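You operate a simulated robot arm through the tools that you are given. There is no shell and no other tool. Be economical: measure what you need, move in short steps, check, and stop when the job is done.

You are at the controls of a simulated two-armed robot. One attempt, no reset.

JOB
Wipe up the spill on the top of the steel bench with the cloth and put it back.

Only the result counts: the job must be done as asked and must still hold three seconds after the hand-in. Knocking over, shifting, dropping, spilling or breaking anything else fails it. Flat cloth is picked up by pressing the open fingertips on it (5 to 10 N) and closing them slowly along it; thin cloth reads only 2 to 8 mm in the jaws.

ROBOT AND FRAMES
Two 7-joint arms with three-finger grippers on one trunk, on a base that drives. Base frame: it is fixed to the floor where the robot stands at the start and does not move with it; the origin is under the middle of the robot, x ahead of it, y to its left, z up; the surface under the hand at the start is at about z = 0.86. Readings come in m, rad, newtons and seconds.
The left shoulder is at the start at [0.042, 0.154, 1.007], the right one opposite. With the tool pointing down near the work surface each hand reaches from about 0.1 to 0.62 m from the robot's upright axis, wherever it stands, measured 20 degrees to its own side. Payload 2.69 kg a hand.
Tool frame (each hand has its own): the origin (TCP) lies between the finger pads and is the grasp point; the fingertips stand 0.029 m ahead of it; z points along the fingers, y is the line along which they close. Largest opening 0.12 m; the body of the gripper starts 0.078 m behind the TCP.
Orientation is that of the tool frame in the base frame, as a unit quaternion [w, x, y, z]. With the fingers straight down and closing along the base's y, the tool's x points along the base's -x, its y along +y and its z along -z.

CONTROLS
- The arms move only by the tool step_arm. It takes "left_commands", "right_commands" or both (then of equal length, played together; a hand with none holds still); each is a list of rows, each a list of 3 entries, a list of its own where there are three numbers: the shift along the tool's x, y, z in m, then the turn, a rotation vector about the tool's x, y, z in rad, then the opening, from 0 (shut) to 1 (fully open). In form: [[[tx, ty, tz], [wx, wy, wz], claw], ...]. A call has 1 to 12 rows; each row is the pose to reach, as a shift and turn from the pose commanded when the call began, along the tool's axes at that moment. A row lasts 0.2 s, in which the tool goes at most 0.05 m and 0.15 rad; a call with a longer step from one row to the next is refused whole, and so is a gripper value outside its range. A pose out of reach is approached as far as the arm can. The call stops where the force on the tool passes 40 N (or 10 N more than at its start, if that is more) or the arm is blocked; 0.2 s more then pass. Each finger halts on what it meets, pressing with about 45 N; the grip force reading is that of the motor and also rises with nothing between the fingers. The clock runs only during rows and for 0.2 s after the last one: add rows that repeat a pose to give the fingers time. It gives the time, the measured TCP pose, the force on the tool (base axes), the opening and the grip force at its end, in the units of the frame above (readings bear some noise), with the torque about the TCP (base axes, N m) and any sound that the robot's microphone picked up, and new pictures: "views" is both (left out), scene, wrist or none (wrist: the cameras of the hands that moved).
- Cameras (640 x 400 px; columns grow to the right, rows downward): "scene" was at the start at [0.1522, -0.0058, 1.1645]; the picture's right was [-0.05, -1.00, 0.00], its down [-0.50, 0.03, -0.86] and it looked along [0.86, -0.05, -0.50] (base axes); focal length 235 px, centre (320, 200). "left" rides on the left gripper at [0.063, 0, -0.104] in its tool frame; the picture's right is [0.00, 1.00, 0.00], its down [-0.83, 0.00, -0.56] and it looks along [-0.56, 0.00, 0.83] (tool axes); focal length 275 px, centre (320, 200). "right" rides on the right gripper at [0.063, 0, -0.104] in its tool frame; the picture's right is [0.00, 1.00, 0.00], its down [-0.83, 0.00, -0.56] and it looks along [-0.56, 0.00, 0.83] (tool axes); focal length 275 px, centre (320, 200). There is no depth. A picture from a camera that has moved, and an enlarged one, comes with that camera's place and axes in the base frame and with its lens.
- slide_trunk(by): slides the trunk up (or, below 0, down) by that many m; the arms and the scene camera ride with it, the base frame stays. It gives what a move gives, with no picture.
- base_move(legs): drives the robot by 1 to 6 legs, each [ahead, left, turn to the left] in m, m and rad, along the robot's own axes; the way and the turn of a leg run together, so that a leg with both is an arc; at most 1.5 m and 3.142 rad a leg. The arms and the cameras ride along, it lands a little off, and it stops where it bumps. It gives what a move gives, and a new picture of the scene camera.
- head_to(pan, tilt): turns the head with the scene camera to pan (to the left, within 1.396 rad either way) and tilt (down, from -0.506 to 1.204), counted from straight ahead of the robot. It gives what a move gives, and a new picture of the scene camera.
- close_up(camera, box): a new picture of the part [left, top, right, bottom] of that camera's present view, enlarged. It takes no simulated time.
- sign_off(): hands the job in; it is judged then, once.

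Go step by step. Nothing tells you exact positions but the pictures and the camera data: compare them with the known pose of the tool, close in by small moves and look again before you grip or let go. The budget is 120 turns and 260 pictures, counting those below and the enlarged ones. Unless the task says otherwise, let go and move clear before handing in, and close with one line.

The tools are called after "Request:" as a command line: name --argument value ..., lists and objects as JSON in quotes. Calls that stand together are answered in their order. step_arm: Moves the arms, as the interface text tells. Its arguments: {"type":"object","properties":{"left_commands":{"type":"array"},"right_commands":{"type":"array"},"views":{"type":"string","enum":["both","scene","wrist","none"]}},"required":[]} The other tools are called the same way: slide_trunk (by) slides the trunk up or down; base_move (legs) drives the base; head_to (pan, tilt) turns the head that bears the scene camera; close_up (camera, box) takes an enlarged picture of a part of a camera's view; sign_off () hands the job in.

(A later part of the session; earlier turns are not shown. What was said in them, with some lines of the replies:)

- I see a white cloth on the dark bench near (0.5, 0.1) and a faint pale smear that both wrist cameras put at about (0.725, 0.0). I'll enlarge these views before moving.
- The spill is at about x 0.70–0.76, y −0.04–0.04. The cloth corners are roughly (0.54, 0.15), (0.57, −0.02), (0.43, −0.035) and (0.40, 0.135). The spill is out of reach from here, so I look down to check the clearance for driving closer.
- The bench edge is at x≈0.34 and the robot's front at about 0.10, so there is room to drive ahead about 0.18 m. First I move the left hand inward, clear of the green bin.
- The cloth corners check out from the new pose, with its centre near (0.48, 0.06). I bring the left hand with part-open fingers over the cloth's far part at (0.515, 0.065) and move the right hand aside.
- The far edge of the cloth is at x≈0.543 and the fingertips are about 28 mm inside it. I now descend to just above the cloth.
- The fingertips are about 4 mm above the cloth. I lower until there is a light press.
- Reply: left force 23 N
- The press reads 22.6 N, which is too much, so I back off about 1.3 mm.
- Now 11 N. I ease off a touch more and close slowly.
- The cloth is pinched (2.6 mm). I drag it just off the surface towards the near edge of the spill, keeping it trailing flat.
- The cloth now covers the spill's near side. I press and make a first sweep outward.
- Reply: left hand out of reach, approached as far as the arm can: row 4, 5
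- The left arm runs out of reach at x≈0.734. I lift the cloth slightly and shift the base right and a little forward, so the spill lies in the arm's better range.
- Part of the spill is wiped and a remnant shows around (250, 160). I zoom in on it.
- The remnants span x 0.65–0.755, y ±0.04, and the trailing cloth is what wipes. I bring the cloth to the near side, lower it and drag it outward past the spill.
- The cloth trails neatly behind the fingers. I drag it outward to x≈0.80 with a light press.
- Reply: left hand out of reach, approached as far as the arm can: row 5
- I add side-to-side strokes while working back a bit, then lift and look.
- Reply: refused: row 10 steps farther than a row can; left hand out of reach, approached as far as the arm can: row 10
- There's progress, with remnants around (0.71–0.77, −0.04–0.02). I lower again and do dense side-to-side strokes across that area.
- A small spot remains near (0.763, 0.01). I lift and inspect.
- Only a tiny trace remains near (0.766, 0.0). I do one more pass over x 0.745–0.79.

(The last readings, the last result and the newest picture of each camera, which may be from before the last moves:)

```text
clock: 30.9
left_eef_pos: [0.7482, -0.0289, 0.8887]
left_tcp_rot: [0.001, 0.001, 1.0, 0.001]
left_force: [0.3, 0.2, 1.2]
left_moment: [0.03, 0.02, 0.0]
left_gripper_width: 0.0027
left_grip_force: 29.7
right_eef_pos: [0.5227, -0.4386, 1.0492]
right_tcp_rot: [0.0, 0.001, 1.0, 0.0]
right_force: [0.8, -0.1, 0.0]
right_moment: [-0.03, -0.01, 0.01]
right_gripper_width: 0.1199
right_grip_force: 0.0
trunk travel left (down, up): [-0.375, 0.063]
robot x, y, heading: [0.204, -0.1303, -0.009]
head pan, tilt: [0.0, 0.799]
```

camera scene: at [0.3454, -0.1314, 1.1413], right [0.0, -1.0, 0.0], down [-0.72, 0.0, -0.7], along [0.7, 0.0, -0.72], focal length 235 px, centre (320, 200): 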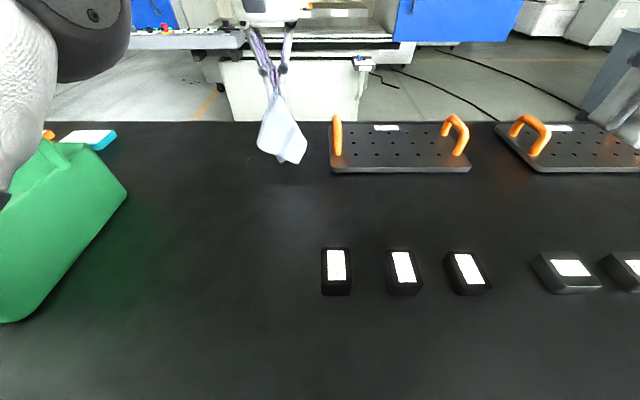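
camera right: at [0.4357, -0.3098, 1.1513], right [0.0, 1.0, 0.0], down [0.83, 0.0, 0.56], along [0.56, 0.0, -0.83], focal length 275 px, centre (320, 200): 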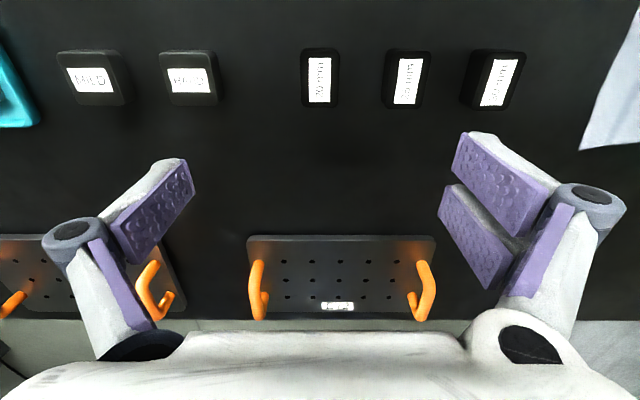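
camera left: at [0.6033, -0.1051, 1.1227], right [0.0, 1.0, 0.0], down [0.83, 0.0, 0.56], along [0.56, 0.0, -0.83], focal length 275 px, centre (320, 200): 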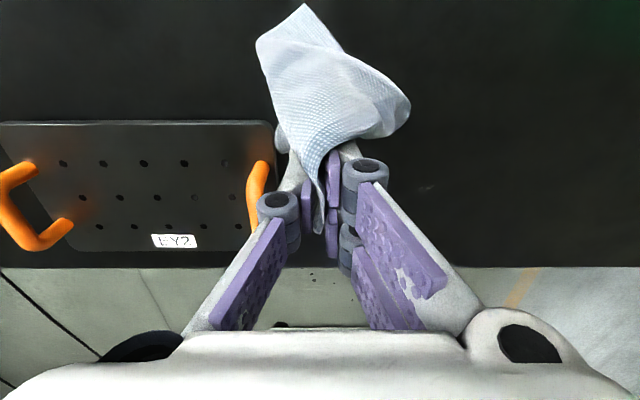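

Request:
step_arm --left_commands '[[[0, 0, 0.0012], [0, 0, 0], 0], [[0, 0.03, 0.0012], [0, 0, 0], 0], [[0, 0.06, 0.0012], [0, 0, 0], 0], [[-0.012, 0.06, 0.0012], [0, 0, 0], 0], [[-0.012, 0.03, 0.0012], [0, 0, 0], 0], [[-0.012, 0.0, 0.0012], [0, 0, 0], 0], [[-0.022, 0.0, 0.0012], [0, 0, 0], 0], [[-0.022, 0.03, 0.0012], [0, 0, 0], 0], [[-0.022, 0.06, 0.0012], [0, 0, 0], 0], [[-0.032, 0.06, 0.0012], [0, 0, 0], 0], [[-0.032, 0.03, 0.0012], [0, 0, 0], 0], [[-0.032, 0.0, 0.0012], [0, 0, 0], 0]]' --views "none"

Request:
step_arm --left_commands '[[[0.01, 0.03, 0], [0, 0, 0], 0], [[0.01, 0.06, 0], [0, 0, 0], 0], [[0.02, 0.03, 0], [0, 0, 0], 0], [[0.02, 0.0, 0], [0, 0, 0], 0], [[0.05, 0, -0.04], [0, 0, 0], 0], [[0.08, 0, -0.08], [0, 0, 0], 0], [[0.1, -0.03, -0.11], [0, 0, 0], 0], [[0.12, -0.06, -0.13], [0, 0, 0], 0]]' --views "wrist"

Request:
close_up --camera "scene" --box '[190, 120, 318, 200]'

Request:
close_up --camera "left" --box '[280, 0, 640, 300]'

```text
clock: 33.5
left_eef_pos: [0.7795, -0.0292, 0.8884]
left_tcp_rot: [0.001, 0.0, 1.0, 0.0]
left_force: [0.3, 1.0, 3.2]
left_moment: [0.16, 0.02, 0.0]
left_gripper_width: 0.0024
left_grip_force: 29.5
right_eef_pos: [0.5227, -0.4393, 1.0491]
right_tcp_rot: [0.001, 0.001, 1.0, 0.0]
right_force: [0.6, 0.0, -0.7]
right_moment: [0.0, -0.02, -0.05]
right_gripper_width: 0.1198
right_grip_force: 0.1
trunk travel left (down, up): [-0.375, 0.063]
robot x, y, heading: [0.2009, -0.1323, -0.002]
head pan, tilt: [0.0, 0.799]
```

```text
clock: 35.3
left_eef_pos: [0.6585, -0.0877, 1.0195]
left_tcp_rot: [0.001, -0.001, 1.0, 0.0]
left_force: [-0.4, 2.2, 2.6]
left_moment: [-0.49, 0.04, 0.0]
left_gripper_width: 0.0026
left_grip_force: 34.4
right_eef_pos: [0.523, -0.4392, 1.0492]
right_tcp_rot: [0.0, 0.0, 1.0, 0.0]
right_force: [-0.6, 0.0, 1.1]
right_moment: [0.0, 0.01, -0.01]
right_gripper_width: 0.12
right_grip_force: 0.1
trunk travel left (down, up): [-0.375, 0.063]
robot x, y, heading: [0.2043, -0.1328, -0.008]
head pan, tilt: [0.0, 0.799]
camera left: at [0.5948, -0.0874, 1.1225], right [0.0, 1.0, 0.0], down [0.83, 0.0, 0.56], along [0.56, 0.0, -0.83], focal length 275 px, centre (320, 200)
```

left: 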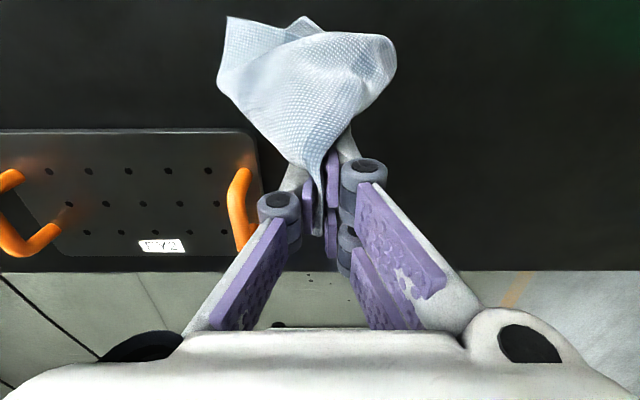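

```text
5.00 times, centred on (254, 160) of scene
camera zoom: at [0.3458, -0.1311, 1.1412], right [0.0, -1.0, 0.0], down [-0.72, 0.0, -0.7], along [0.7, 0.0, -0.72], focal length 1175 px, centre (650, 400)
```

zoom: 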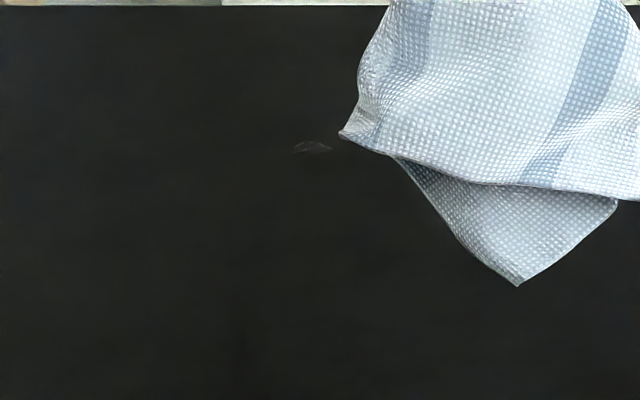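

```text
1.33 times, centred on (460, 150) of left
camera zoom: at [0.5948, -0.0874, 1.1225], right [0.0, 1.0, 0.0], down [0.83, 0.0, 0.56], along [0.56, 0.0, -0.83], focal length 367 px, centre (133, 267)
```

zoom: 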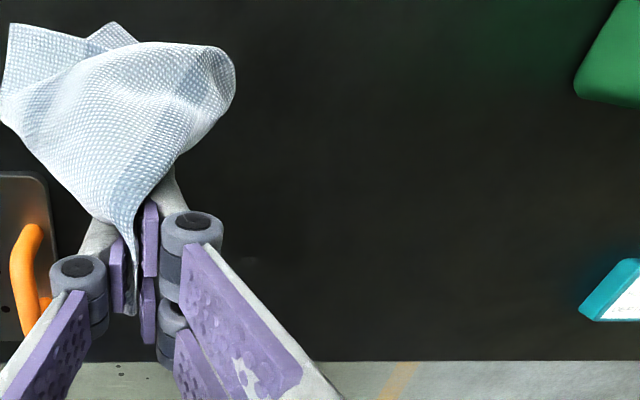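

A very faint trace is left at about (0.768, 0.01), so I make one more targeted pass with x and y strokes.

Request:
step_arm --left_commands '[[[0.0, 0.04, 0.02], [0, 0, 0], 0], [[0.0, 0.08, 0.04], [0, 0, 0], 0], [[-0.01, 0.11, 0.07], [0, 0, 0], 0], [[-0.04, 0.125, 0.1], [0, 0, 0], 0], [[-0.0815, 0.125, 0.125], [0, 0, 0], 0], [[-0.0815, 0.125, 0.131], [0, 0, 0], 0], [[-0.1, 0.11, 0.131], [0, 0, 0], 0], [[-0.11, 0.08, 0.131], [0, 0, 0], 0]]' --views "none"

```text
clock: 37.1
left_eef_pos: [0.77, -0.01, 0.8883]
left_tcp_rot: [0.002, 0.0, 1.0, 0.0]
left_force: [0.1, 0.2, 7.1]
left_moment: [0.03, 0.07, -0.01]
left_gripper_width: 0.0026
left_grip_force: 29.7
right_eef_pos: [0.5226, -0.4399, 1.0491]
right_tcp_rot: [0.001, 0.001, 1.0, 0.0]
right_force: [-0.8, 0.1, -0.9]
right_moment: [-0.01, -0.02, 0.0]
right_gripper_width: 0.1202
right_grip_force: 0.1
trunk travel left (down, up): [-0.375, 0.063]
robot x, y, heading: [0.203, -0.1296, -0.002]
head pan, tilt: [0.0, 0.799]
```

Request:
step_arm --left_commands '[[[-0.01, 0.02, 0.0004], [0, 0, 0], 0], [[-0.01, 0.04, 0.0004], [0, 0, 0], 0], [[-0.018, 0.02, 0.0004], [0, 0, 0], 0], [[-0.018, 0.0, 0.0004], [0, 0, 0], 0], [[0.0, 0.01, 0.0004], [0, 0, 0], 0], [[0.02, 0.02, 0.0004], [0, 0, 0], 0], [[0.0, 0.02, 0.0004], [0, 0, 0], 0], [[-0.018, 0.03, 0.0004], [0, 0, 0], 0], [[0.01, 0.03, 0.0004], [0, 0, 0], 0], [[0.0, 0.0, 0.0004], [0, 0, 0], 0]]' --views "none"

Request:
step_arm --left_commands '[[[0.03, 0, -0.04], [0, 0, 0], 0], [[0.06, 0, -0.08], [0, 0, 0], 0], [[0.08, -0.03, -0.11], [0, 0, 0], 0], [[0.12, -0.05, -0.13], [0, 0, 0], 0], [[0.16, -0.05, -0.14], [0, 0, 0], 0], [[0.19, -0.03, -0.15], [0, 0, 0], 0]]' --views "both"

Request:
close_up --camera "scene" --box '[190, 120, 318, 200]'

```text
clock: 39.3
left_eef_pos: [0.7689, -0.0105, 0.8875]
left_tcp_rot: [0.002, 0.0, 1.0, -0.002]
left_force: [-0.3, -3.0, 13.8]
left_moment: [-0.23, 0.03, 0.05]
left_gripper_width: 0.0026
left_grip_force: 30.3
right_eef_pos: [0.5217, -0.4412, 1.0487]
right_tcp_rot: [0.001, 0.001, 1.0, 0.0]
right_force: [-1.4, 0.6, 0.0]
right_moment: [0.01, 0.03, 0.0]
right_gripper_width: 0.1199
right_grip_force: 0.1
trunk travel left (down, up): [-0.375, 0.063]
robot x, y, heading: [0.2019, -0.1317, -0.003]
head pan, tilt: [0.0, 0.799]
```

```text
clock: 40.7
left_eef_pos: [0.5782, -0.0374, 1.0373]
left_tcp_rot: [0.002, 0.0, 1.0, 0.0]
left_force: [-0.4, 2.0, -1.1]
left_moment: [0.06, -0.03, 0.01]
left_gripper_width: 0.0038
left_grip_force: 35.4
right_eef_pos: [0.5226, -0.4378, 1.0495]
right_tcp_rot: [0.0, 0.0, 1.0, 0.0]
right_force: [0.5, -0.8, -0.5]
right_moment: [-0.01, 0.03, -0.02]
right_gripper_width: 0.1202
right_grip_force: 0.0
trunk travel left (down, up): [-0.375, 0.063]
robot x, y, heading: [0.2058, -0.1302, 0.001]
head pan, tilt: [0.0, 0.799]
camera scene: at [0.3457, -0.1303, 1.1412], right [0.0, -1.0, 0.0], down [-0.72, 0.0, -0.7], along [0.7, 0.0, -0.72], focal length 235 px, centre (320, 200)
camera left: at [0.5144, -0.0371, 1.1404], right [0.0, 1.0, 0.0], down [0.83, 0.0, 0.56], along [0.56, 0.0, -0.83], focal length 275 px, centre (320, 200)
```

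scene: 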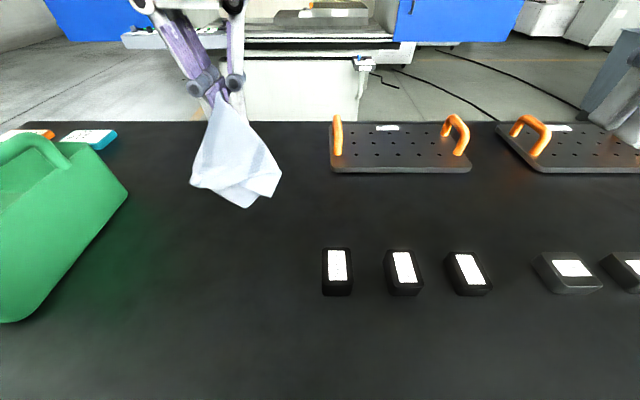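
left: 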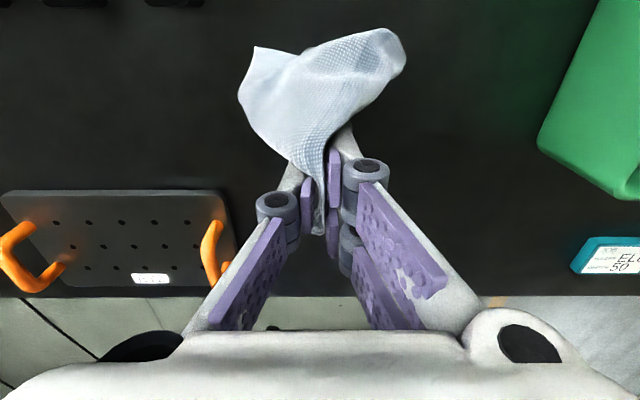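

```text
5.00 times, centred on (254, 160) of scene
camera zoom: at [0.3457, -0.1303, 1.1412], right [0.0, -1.0, 0.0], down [-0.72, 0.0, -0.7], along [0.7, 0.0, -0.72], focal length 1175 px, centre (650, 400)
```

zoom: 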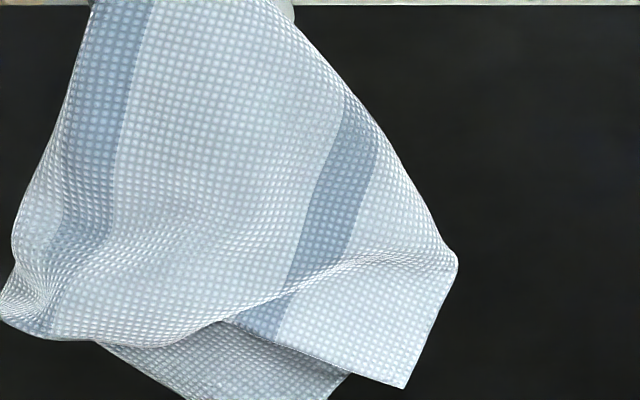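

The hanging cloth blocks the view. I swing it towards its original place, which also clears the spill site for inspection.

Request:
step_arm --left_commands '[[[0.03, 0.02, -0.01], [0, 0, 0], 0], [[0.06, 0.045, -0.01], [0, 0, 0], 0], [[0.09, 0.07, -0.01], [0, 0, 0], 0], [[0.12, 0.09, -0.01], [0, 0, 0], 0], [[0.15, 0.102, -0.01], [0, 0, 0], 0], [[0.168, 0.102, -0.01], [0, 0, 0], 0], [[0.168, 0.102, -0.01], [0, 0, 0], 0]]' --views "both"

Request:
close_up --camera "scene" --box '[190, 120, 318, 200]'

Request:
close_up --camera "left" --box '[140, 200, 400, 400]'

```text
clock: 42.3
left_eef_pos: [0.4127, 0.0652, 1.0458]
left_tcp_rot: [0.001, 0.0, 1.0, 0.0]
left_force: [0.9, 0.9, -1.5]
left_moment: [0.04, 0.01, 0.02]
left_gripper_width: 0.0032
left_grip_force: 30.8
right_eef_pos: [0.5242, -0.4383, 1.0493]
right_tcp_rot: [0.0, 0.002, 1.0, 0.0]
right_force: [-1.3, -0.4, 0.2]
right_moment: [0.03, 0.02, -0.02]
right_gripper_width: 0.12
right_grip_force: 0.1
trunk travel left (down, up): [-0.375, 0.063]
robot x, y, heading: [0.2065, -0.1288, 0.001]
head pan, tilt: [0.0, 0.799]
camera scene: at [0.3462, -0.131, 1.1411], right [0.0, -1.0, 0.0], down [-0.72, 0.0, -0.7], along [0.7, 0.0, -0.72], focal length 235 px, centre (320, 200)
camera left: at [0.3481, 0.0648, 1.1502], right [0.01, 1.0, 0.0], down [0.83, 0.0, 0.56], along [0.56, 0.0, -0.83], focal length 275 px, centre (320, 200)
```

scene: 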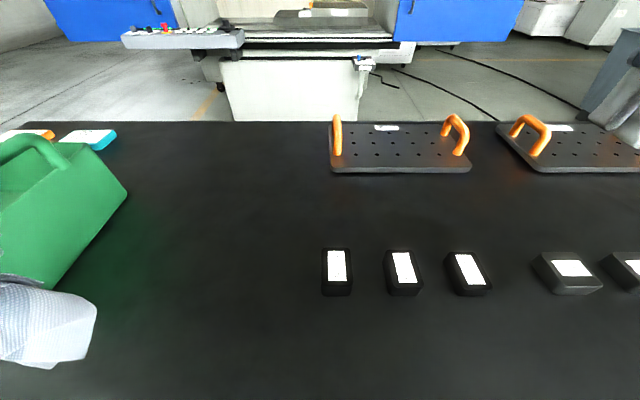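
left: 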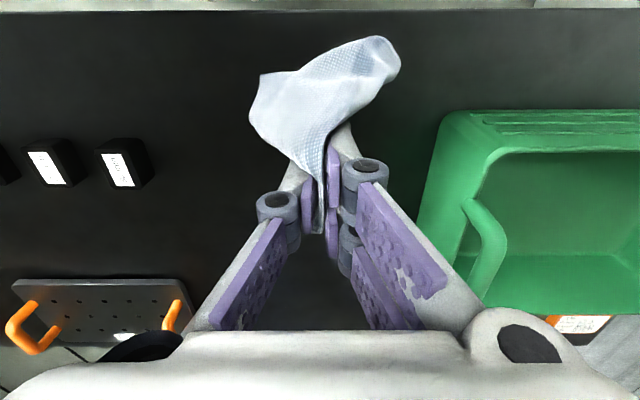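

```text
5.00 times, centred on (254, 160) of scene
camera zoom: at [0.3462, -0.131, 1.1411], right [0.0, -1.0, 0.0], down [-0.72, 0.0, -0.7], along [0.7, 0.0, -0.72], focal length 1175 px, centre (650, 400)
```

zoom: 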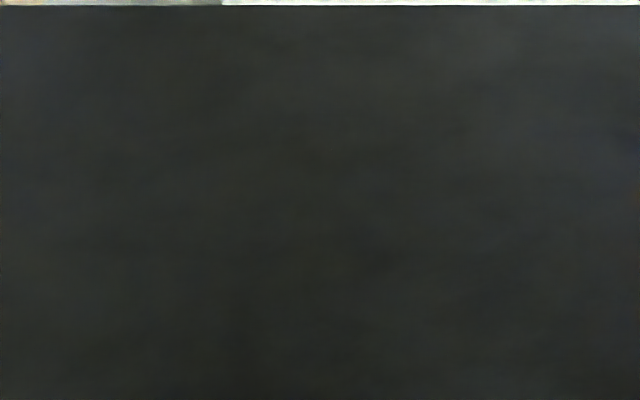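

```text
2.00 times, centred on (270, 300) of left
camera zoom: at [0.3481, 0.0648, 1.1502], right [0.01, 1.0, 0.0], down [0.83, 0.0, 0.56], along [0.56, 0.0, -0.83], focal length 551 px, centre (420, 0)
```

zoom: 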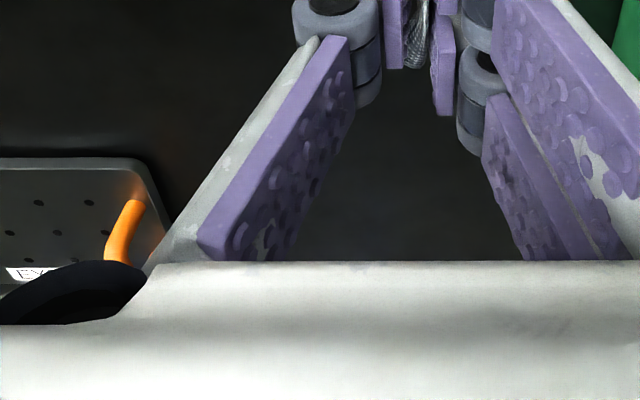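

The spill area is clean. I now lay the cloth back: touch its hanging end down near x≈0.39, then move forward while lowering so it spreads to its old place.

Request:
step_arm --left_commands '[[[0.028, 0, 0.02], [0, 0, 0], 0], [[0.028, 0, 0.04], [0, 0, 0], 0], [[0.015, 0, 0.052], [0, 0, 0], 0], [[-0.01, 0, 0.065], [0, 0, 0], 0], [[-0.035, 0, 0.08], [0, 0, 0], 0], [[-0.055, 0, 0.1], [0, 0, 0], 0], [[-0.07, 0, 0.12], [0, 0, 0], 0], [[-0.082, 0, 0.138], [0, 0, 0], 0], [[-0.094, 0, 0.151], [0, 0, 0], 0], [[-0.108, 0, 0.1535], [0, 0, 0], 0]]' --views "wrist"

Request:
head_to --pan 0.5 --tilt 1.0

```text
clock: 44.5
left_eef_pos: [0.5205, 0.0633, 0.892]
left_tcp_rot: [0.0, 0.0, 1.0, 0.0]
left_force: [-0.4, -1.1, 0.6]
left_moment: [0.06, 0.02, -0.02]
left_gripper_width: 0.0022
left_grip_force: 29.9
right_eef_pos: [0.5227, -0.4388, 1.0493]
right_tcp_rot: [0.0, 0.001, 1.0, -0.001]
right_force: [-0.3, 0.2, -0.3]
right_moment: [0.01, -0.02, -0.01]
right_gripper_width: 0.1201
right_grip_force: 0.0
trunk travel left (down, up): [-0.375, 0.063]
robot x, y, heading: [0.2023, -0.1269, -0.005]
head pan, tilt: [0.0, 0.799]
camera left: at [0.4565, 0.0633, 0.996], right [0.01, 1.0, 0.0], down [0.83, -0.01, 0.56], along [0.56, 0.0, -0.83], focal length 275 px, centre (320, 200)
```

left: 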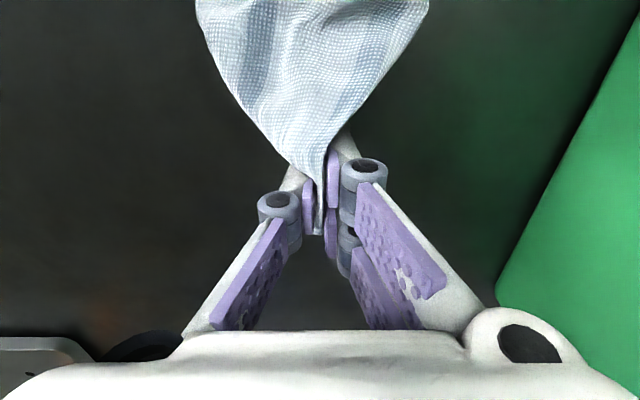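

```text
clock: 45.4
left_eef_pos: [0.5203, 0.0624, 0.8914]
left_tcp_rot: [0.001, 0.001, 1.0, 0.0]
left_force: [0.4, -0.3, -0.5]
left_moment: [0.24, 0.0, 0.0]
left_gripper_width: 0.0025
left_grip_force: 29.1
right_eef_pos: [0.5225, -0.4383, 1.0493]
right_tcp_rot: [0.0, 0.002, 1.0, 0.0]
right_force: [-0.8, -0.2, 0.6]
right_moment: [0.02, -0.01, 0.01]
right_gripper_width: 0.1198
right_grip_force: 0.0
trunk travel left (down, up): [-0.375, 0.063]
robot x, y, heading: [0.2037, -0.1261, -0.002]
head pan, tilt: [0.499, 1.0]
camera scene: at [0.3267, -0.0978, 1.126], right [0.48, -0.88, 0.0], down [-0.74, -0.4, -0.54], along [0.47, 0.26, -0.84], focal length 235 px, centre (320, 200)
```

scene: 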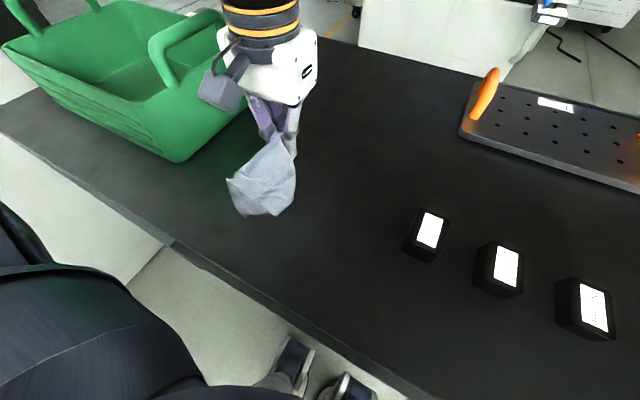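

The cloth lies back in its original area. I lower to light contact and open slowly, so the fold spreads as it is released.

Request:
step_arm --left_commands '[[[0, 0, 0.002], [0, 0, 0], 0], [[0, 0, 0.0022], [0, 0, 0], 0.05], [[0, 0, 0.0022], [0, 0, 0], 0.1], [[0, 0, 0.0022], [0, 0, 0], 0.15], [[0, 0, 0.0022], [0, 0, 0], 0.2], [[0, 0, 0.0022], [0, 0, 0], 0.25], [[0, 0, 0.0022], [0, 0, 0], 0.3], [[0, 0, 0.0022], [0, 0, 0], 0.35]]'

```text
clock: 47.2
left_eef_pos: [0.5201, 0.0635, 0.8893]
left_tcp_rot: [0.001, 0.001, 1.0, 0.0]
left_force: [-0.8, 0.7, -0.2]
left_moment: [0.01, -0.02, 0.01]
left_gripper_width: 0.0418
left_grip_force: 0.1
right_eef_pos: [0.5226, -0.4386, 1.0495]
right_tcp_rot: [-0.001, 0.001, 1.0, 0.0]
right_force: [0.1, 0.0, 0.2]
right_moment: [-0.01, 0.03, -0.03]
right_gripper_width: 0.12
right_grip_force: 0.0
trunk travel left (down, up): [-0.375, 0.063]
robot x, y, heading: [0.2029, -0.1283, 0.003]
head pan, tilt: [0.499, 1.0]
camera scene: at [0.3266, -0.0979, 1.126], right [0.48, -0.88, 0.0], down [-0.74, -0.4, -0.54], along [0.47, 0.26, -0.84], focal length 235 px, centre (320, 200)
camera left: at [0.4564, 0.0633, 0.9943], right [0.01, 1.0, 0.0], down [0.83, 0.0, 0.56], along [0.56, 0.0, -0.83], focal length 275 px, centre (320, 200)
```

scene: 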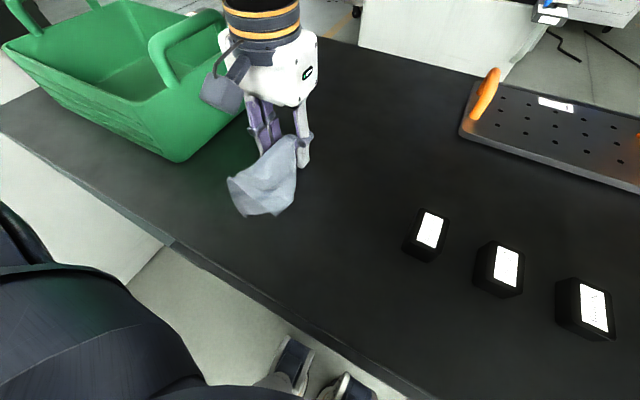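
left: 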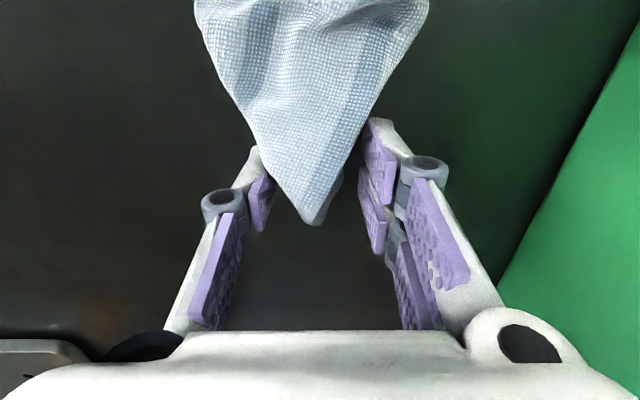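

Released. I widen slightly, lift straight up clear, and look.

Request:
step_arm --left_commands '[[[0, 0, -0.001], [0, 0, 0], 0.45], [[0, 0, -0.03], [0, 0, 0], 0.5], [[0, 0, -0.07], [0, 0, 0], 0.5], [[0, 0, -0.11], [0, 0, 0], 0.5], [[-0.04, 0, -0.13], [0, 0, 0], 0.5], [[-0.08, 0, -0.15], [0, 0, 0], 0.5], [[-0.12, -0.02, -0.16], [0, 0, 0], 0.5]]' --views "scene"

Request:
close_up --camera "scene" --box '[180, 110, 372, 230]'

```text
clock: 48.8
left_eef_pos: [0.6409, 0.0411, 1.05]
left_tcp_rot: [0.001, 0.0, 1.0, 0.001]
left_force: [-1.0, -0.1, 0.3]
left_moment: [0.02, 0.01, 0.0]
left_gripper_width: 0.0599
left_grip_force: 0.1
right_eef_pos: [0.5239, -0.4406, 1.0494]
right_tcp_rot: [0.0, 0.0, 1.0, 0.001]
right_force: [1.1, -0.8, -0.6]
right_moment: [-0.01, -0.01, 0.0]
right_gripper_width: 0.12
right_grip_force: 0.1
trunk travel left (down, up): [-0.375, 0.063]
robot x, y, heading: [0.2015, -0.1302, 0.0]
head pan, tilt: [0.499, 1.0]
camera scene: at [0.3273, -0.0988, 1.1259], right [0.48, -0.88, 0.0], down [-0.74, -0.4, -0.54], along [0.47, 0.26, -0.84], focal length 235 px, centre (320, 200)
```

scene: 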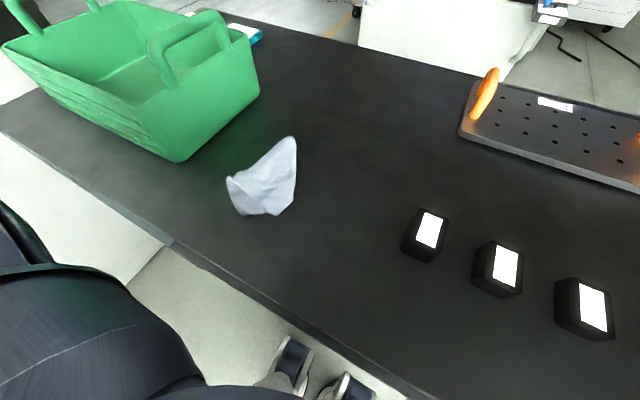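

```text
3.33 times, centred on (276, 170) of scene
camera zoom: at [0.3273, -0.0988, 1.1259], right [0.48, -0.88, 0.0], down [-0.74, -0.4, -0.54], along [0.47, 0.26, -0.84], focal length 783 px, centre (467, 300)
```

zoom: 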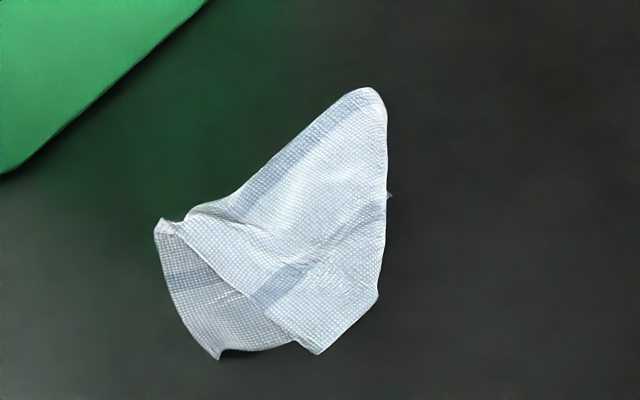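

The cloth is back, its centre about 1 cm from where it began. I check the spill site once more from a clear view, with the left hand moved aside.

Request:
step_arm --left_commands '[[[0.03, 0.0, -0.03], [0, 0, 0], 0.5], [[0.07, 0.0, -0.05], [0, 0, 0], 0.5], [[0.11, 0.01, -0.06], [0, 0, 0], 0.5], [[0.15, 0.01, -0.06], [0, 0, 0], 0.5]]' --views "wrist"

Request:
head_to --pan 0.2 --tilt 0.7

Request:
close_up --camera "left" --box '[200, 180, 420, 330]'

```text
clock: 49.8
left_eef_pos: [0.4883, 0.0538, 1.1093]
left_tcp_rot: [0.001, -0.001, 1.0, 0.0]
left_force: [-0.2, -0.4, 0.0]
left_moment: [0.0, 0.0, -0.01]
left_gripper_width: 0.0598
left_grip_force: 0.0
right_eef_pos: [0.5228, -0.4401, 1.0484]
right_tcp_rot: [0.0, 0.0, 1.0, 0.0]
right_force: [-0.4, -0.6, -0.3]
right_moment: [-0.01, -0.02, -0.06]
right_gripper_width: 0.12
right_grip_force: 0.1
trunk travel left (down, up): [-0.375, 0.063]
robot x, y, heading: [0.2034, -0.1286, -0.006]
head pan, tilt: [0.499, 1.0]
camera left: at [0.4247, 0.0537, 1.214], right [0.01, 1.0, 0.0], down [0.83, 0.0, 0.56], along [0.56, 0.0, -0.83], focal length 275 px, centre (320, 200)
```

left: 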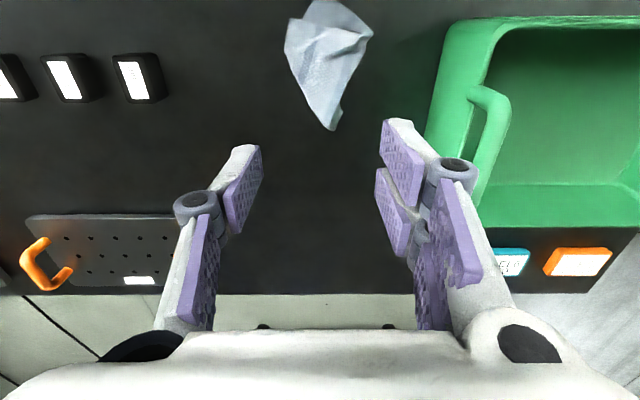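

```text
clock: 50.6
left_eef_pos: [0.4909, 0.053, 1.1107]
left_tcp_rot: [0.001, 0.001, 1.0, 0.0]
left_force: [-0.7, -0.5, -0.2]
left_moment: [0.03, 0.01, 0.01]
left_gripper_width: 0.06
left_grip_force: 0.0
right_eef_pos: [0.5241, -0.4388, 1.048]
right_tcp_rot: [0.0, 0.001, 1.0, 0.0]
right_force: [-0.1, 0.2, -0.6]
right_moment: [-0.01, -0.01, 0.0]
right_gripper_width: 0.1198
right_grip_force: 0.1
trunk travel left (down, up): [-0.375, 0.063]
robot x, y, heading: [0.1993, -0.1279, 0.001]
head pan, tilt: [0.201, 0.7]
camera scene: at [0.3487, -0.1143, 1.1493], right [0.2, -0.98, 0.0], down [-0.63, -0.13, -0.76], along [0.75, 0.15, -0.64], focal length 235 px, centre (320, 200)
```

scene: 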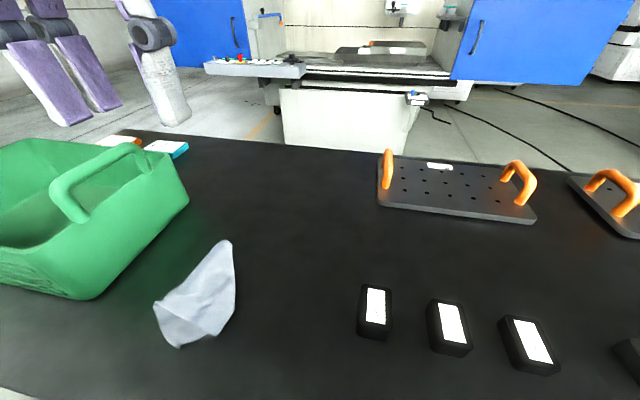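

```text
2.67 times, centred on (310, 255) of left
camera zoom: at [0.426, 0.0535, 1.2137], right [0.01, 1.0, 0.0], down [0.83, 0.0, 0.56], along [0.56, 0.0, -0.83], focal length 734 px, centre (347, 53)
```

zoom: 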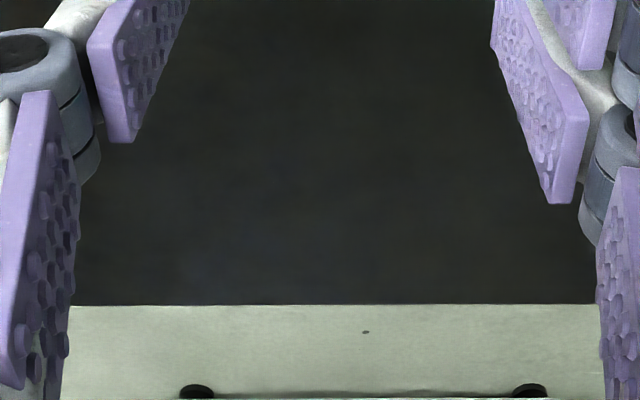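

The bench is clean, the cloth is back in its place, nothing else has moved, and both hands are clear. I hand in.

Request:
sign_off

```text
The job is handed in.
```

I wiped up the spill and put the cloth back within about 1 cm of where it lay, though it is crumpled now instead of flat; no trace of the spill shows in the last pictures, and nothing else moved.
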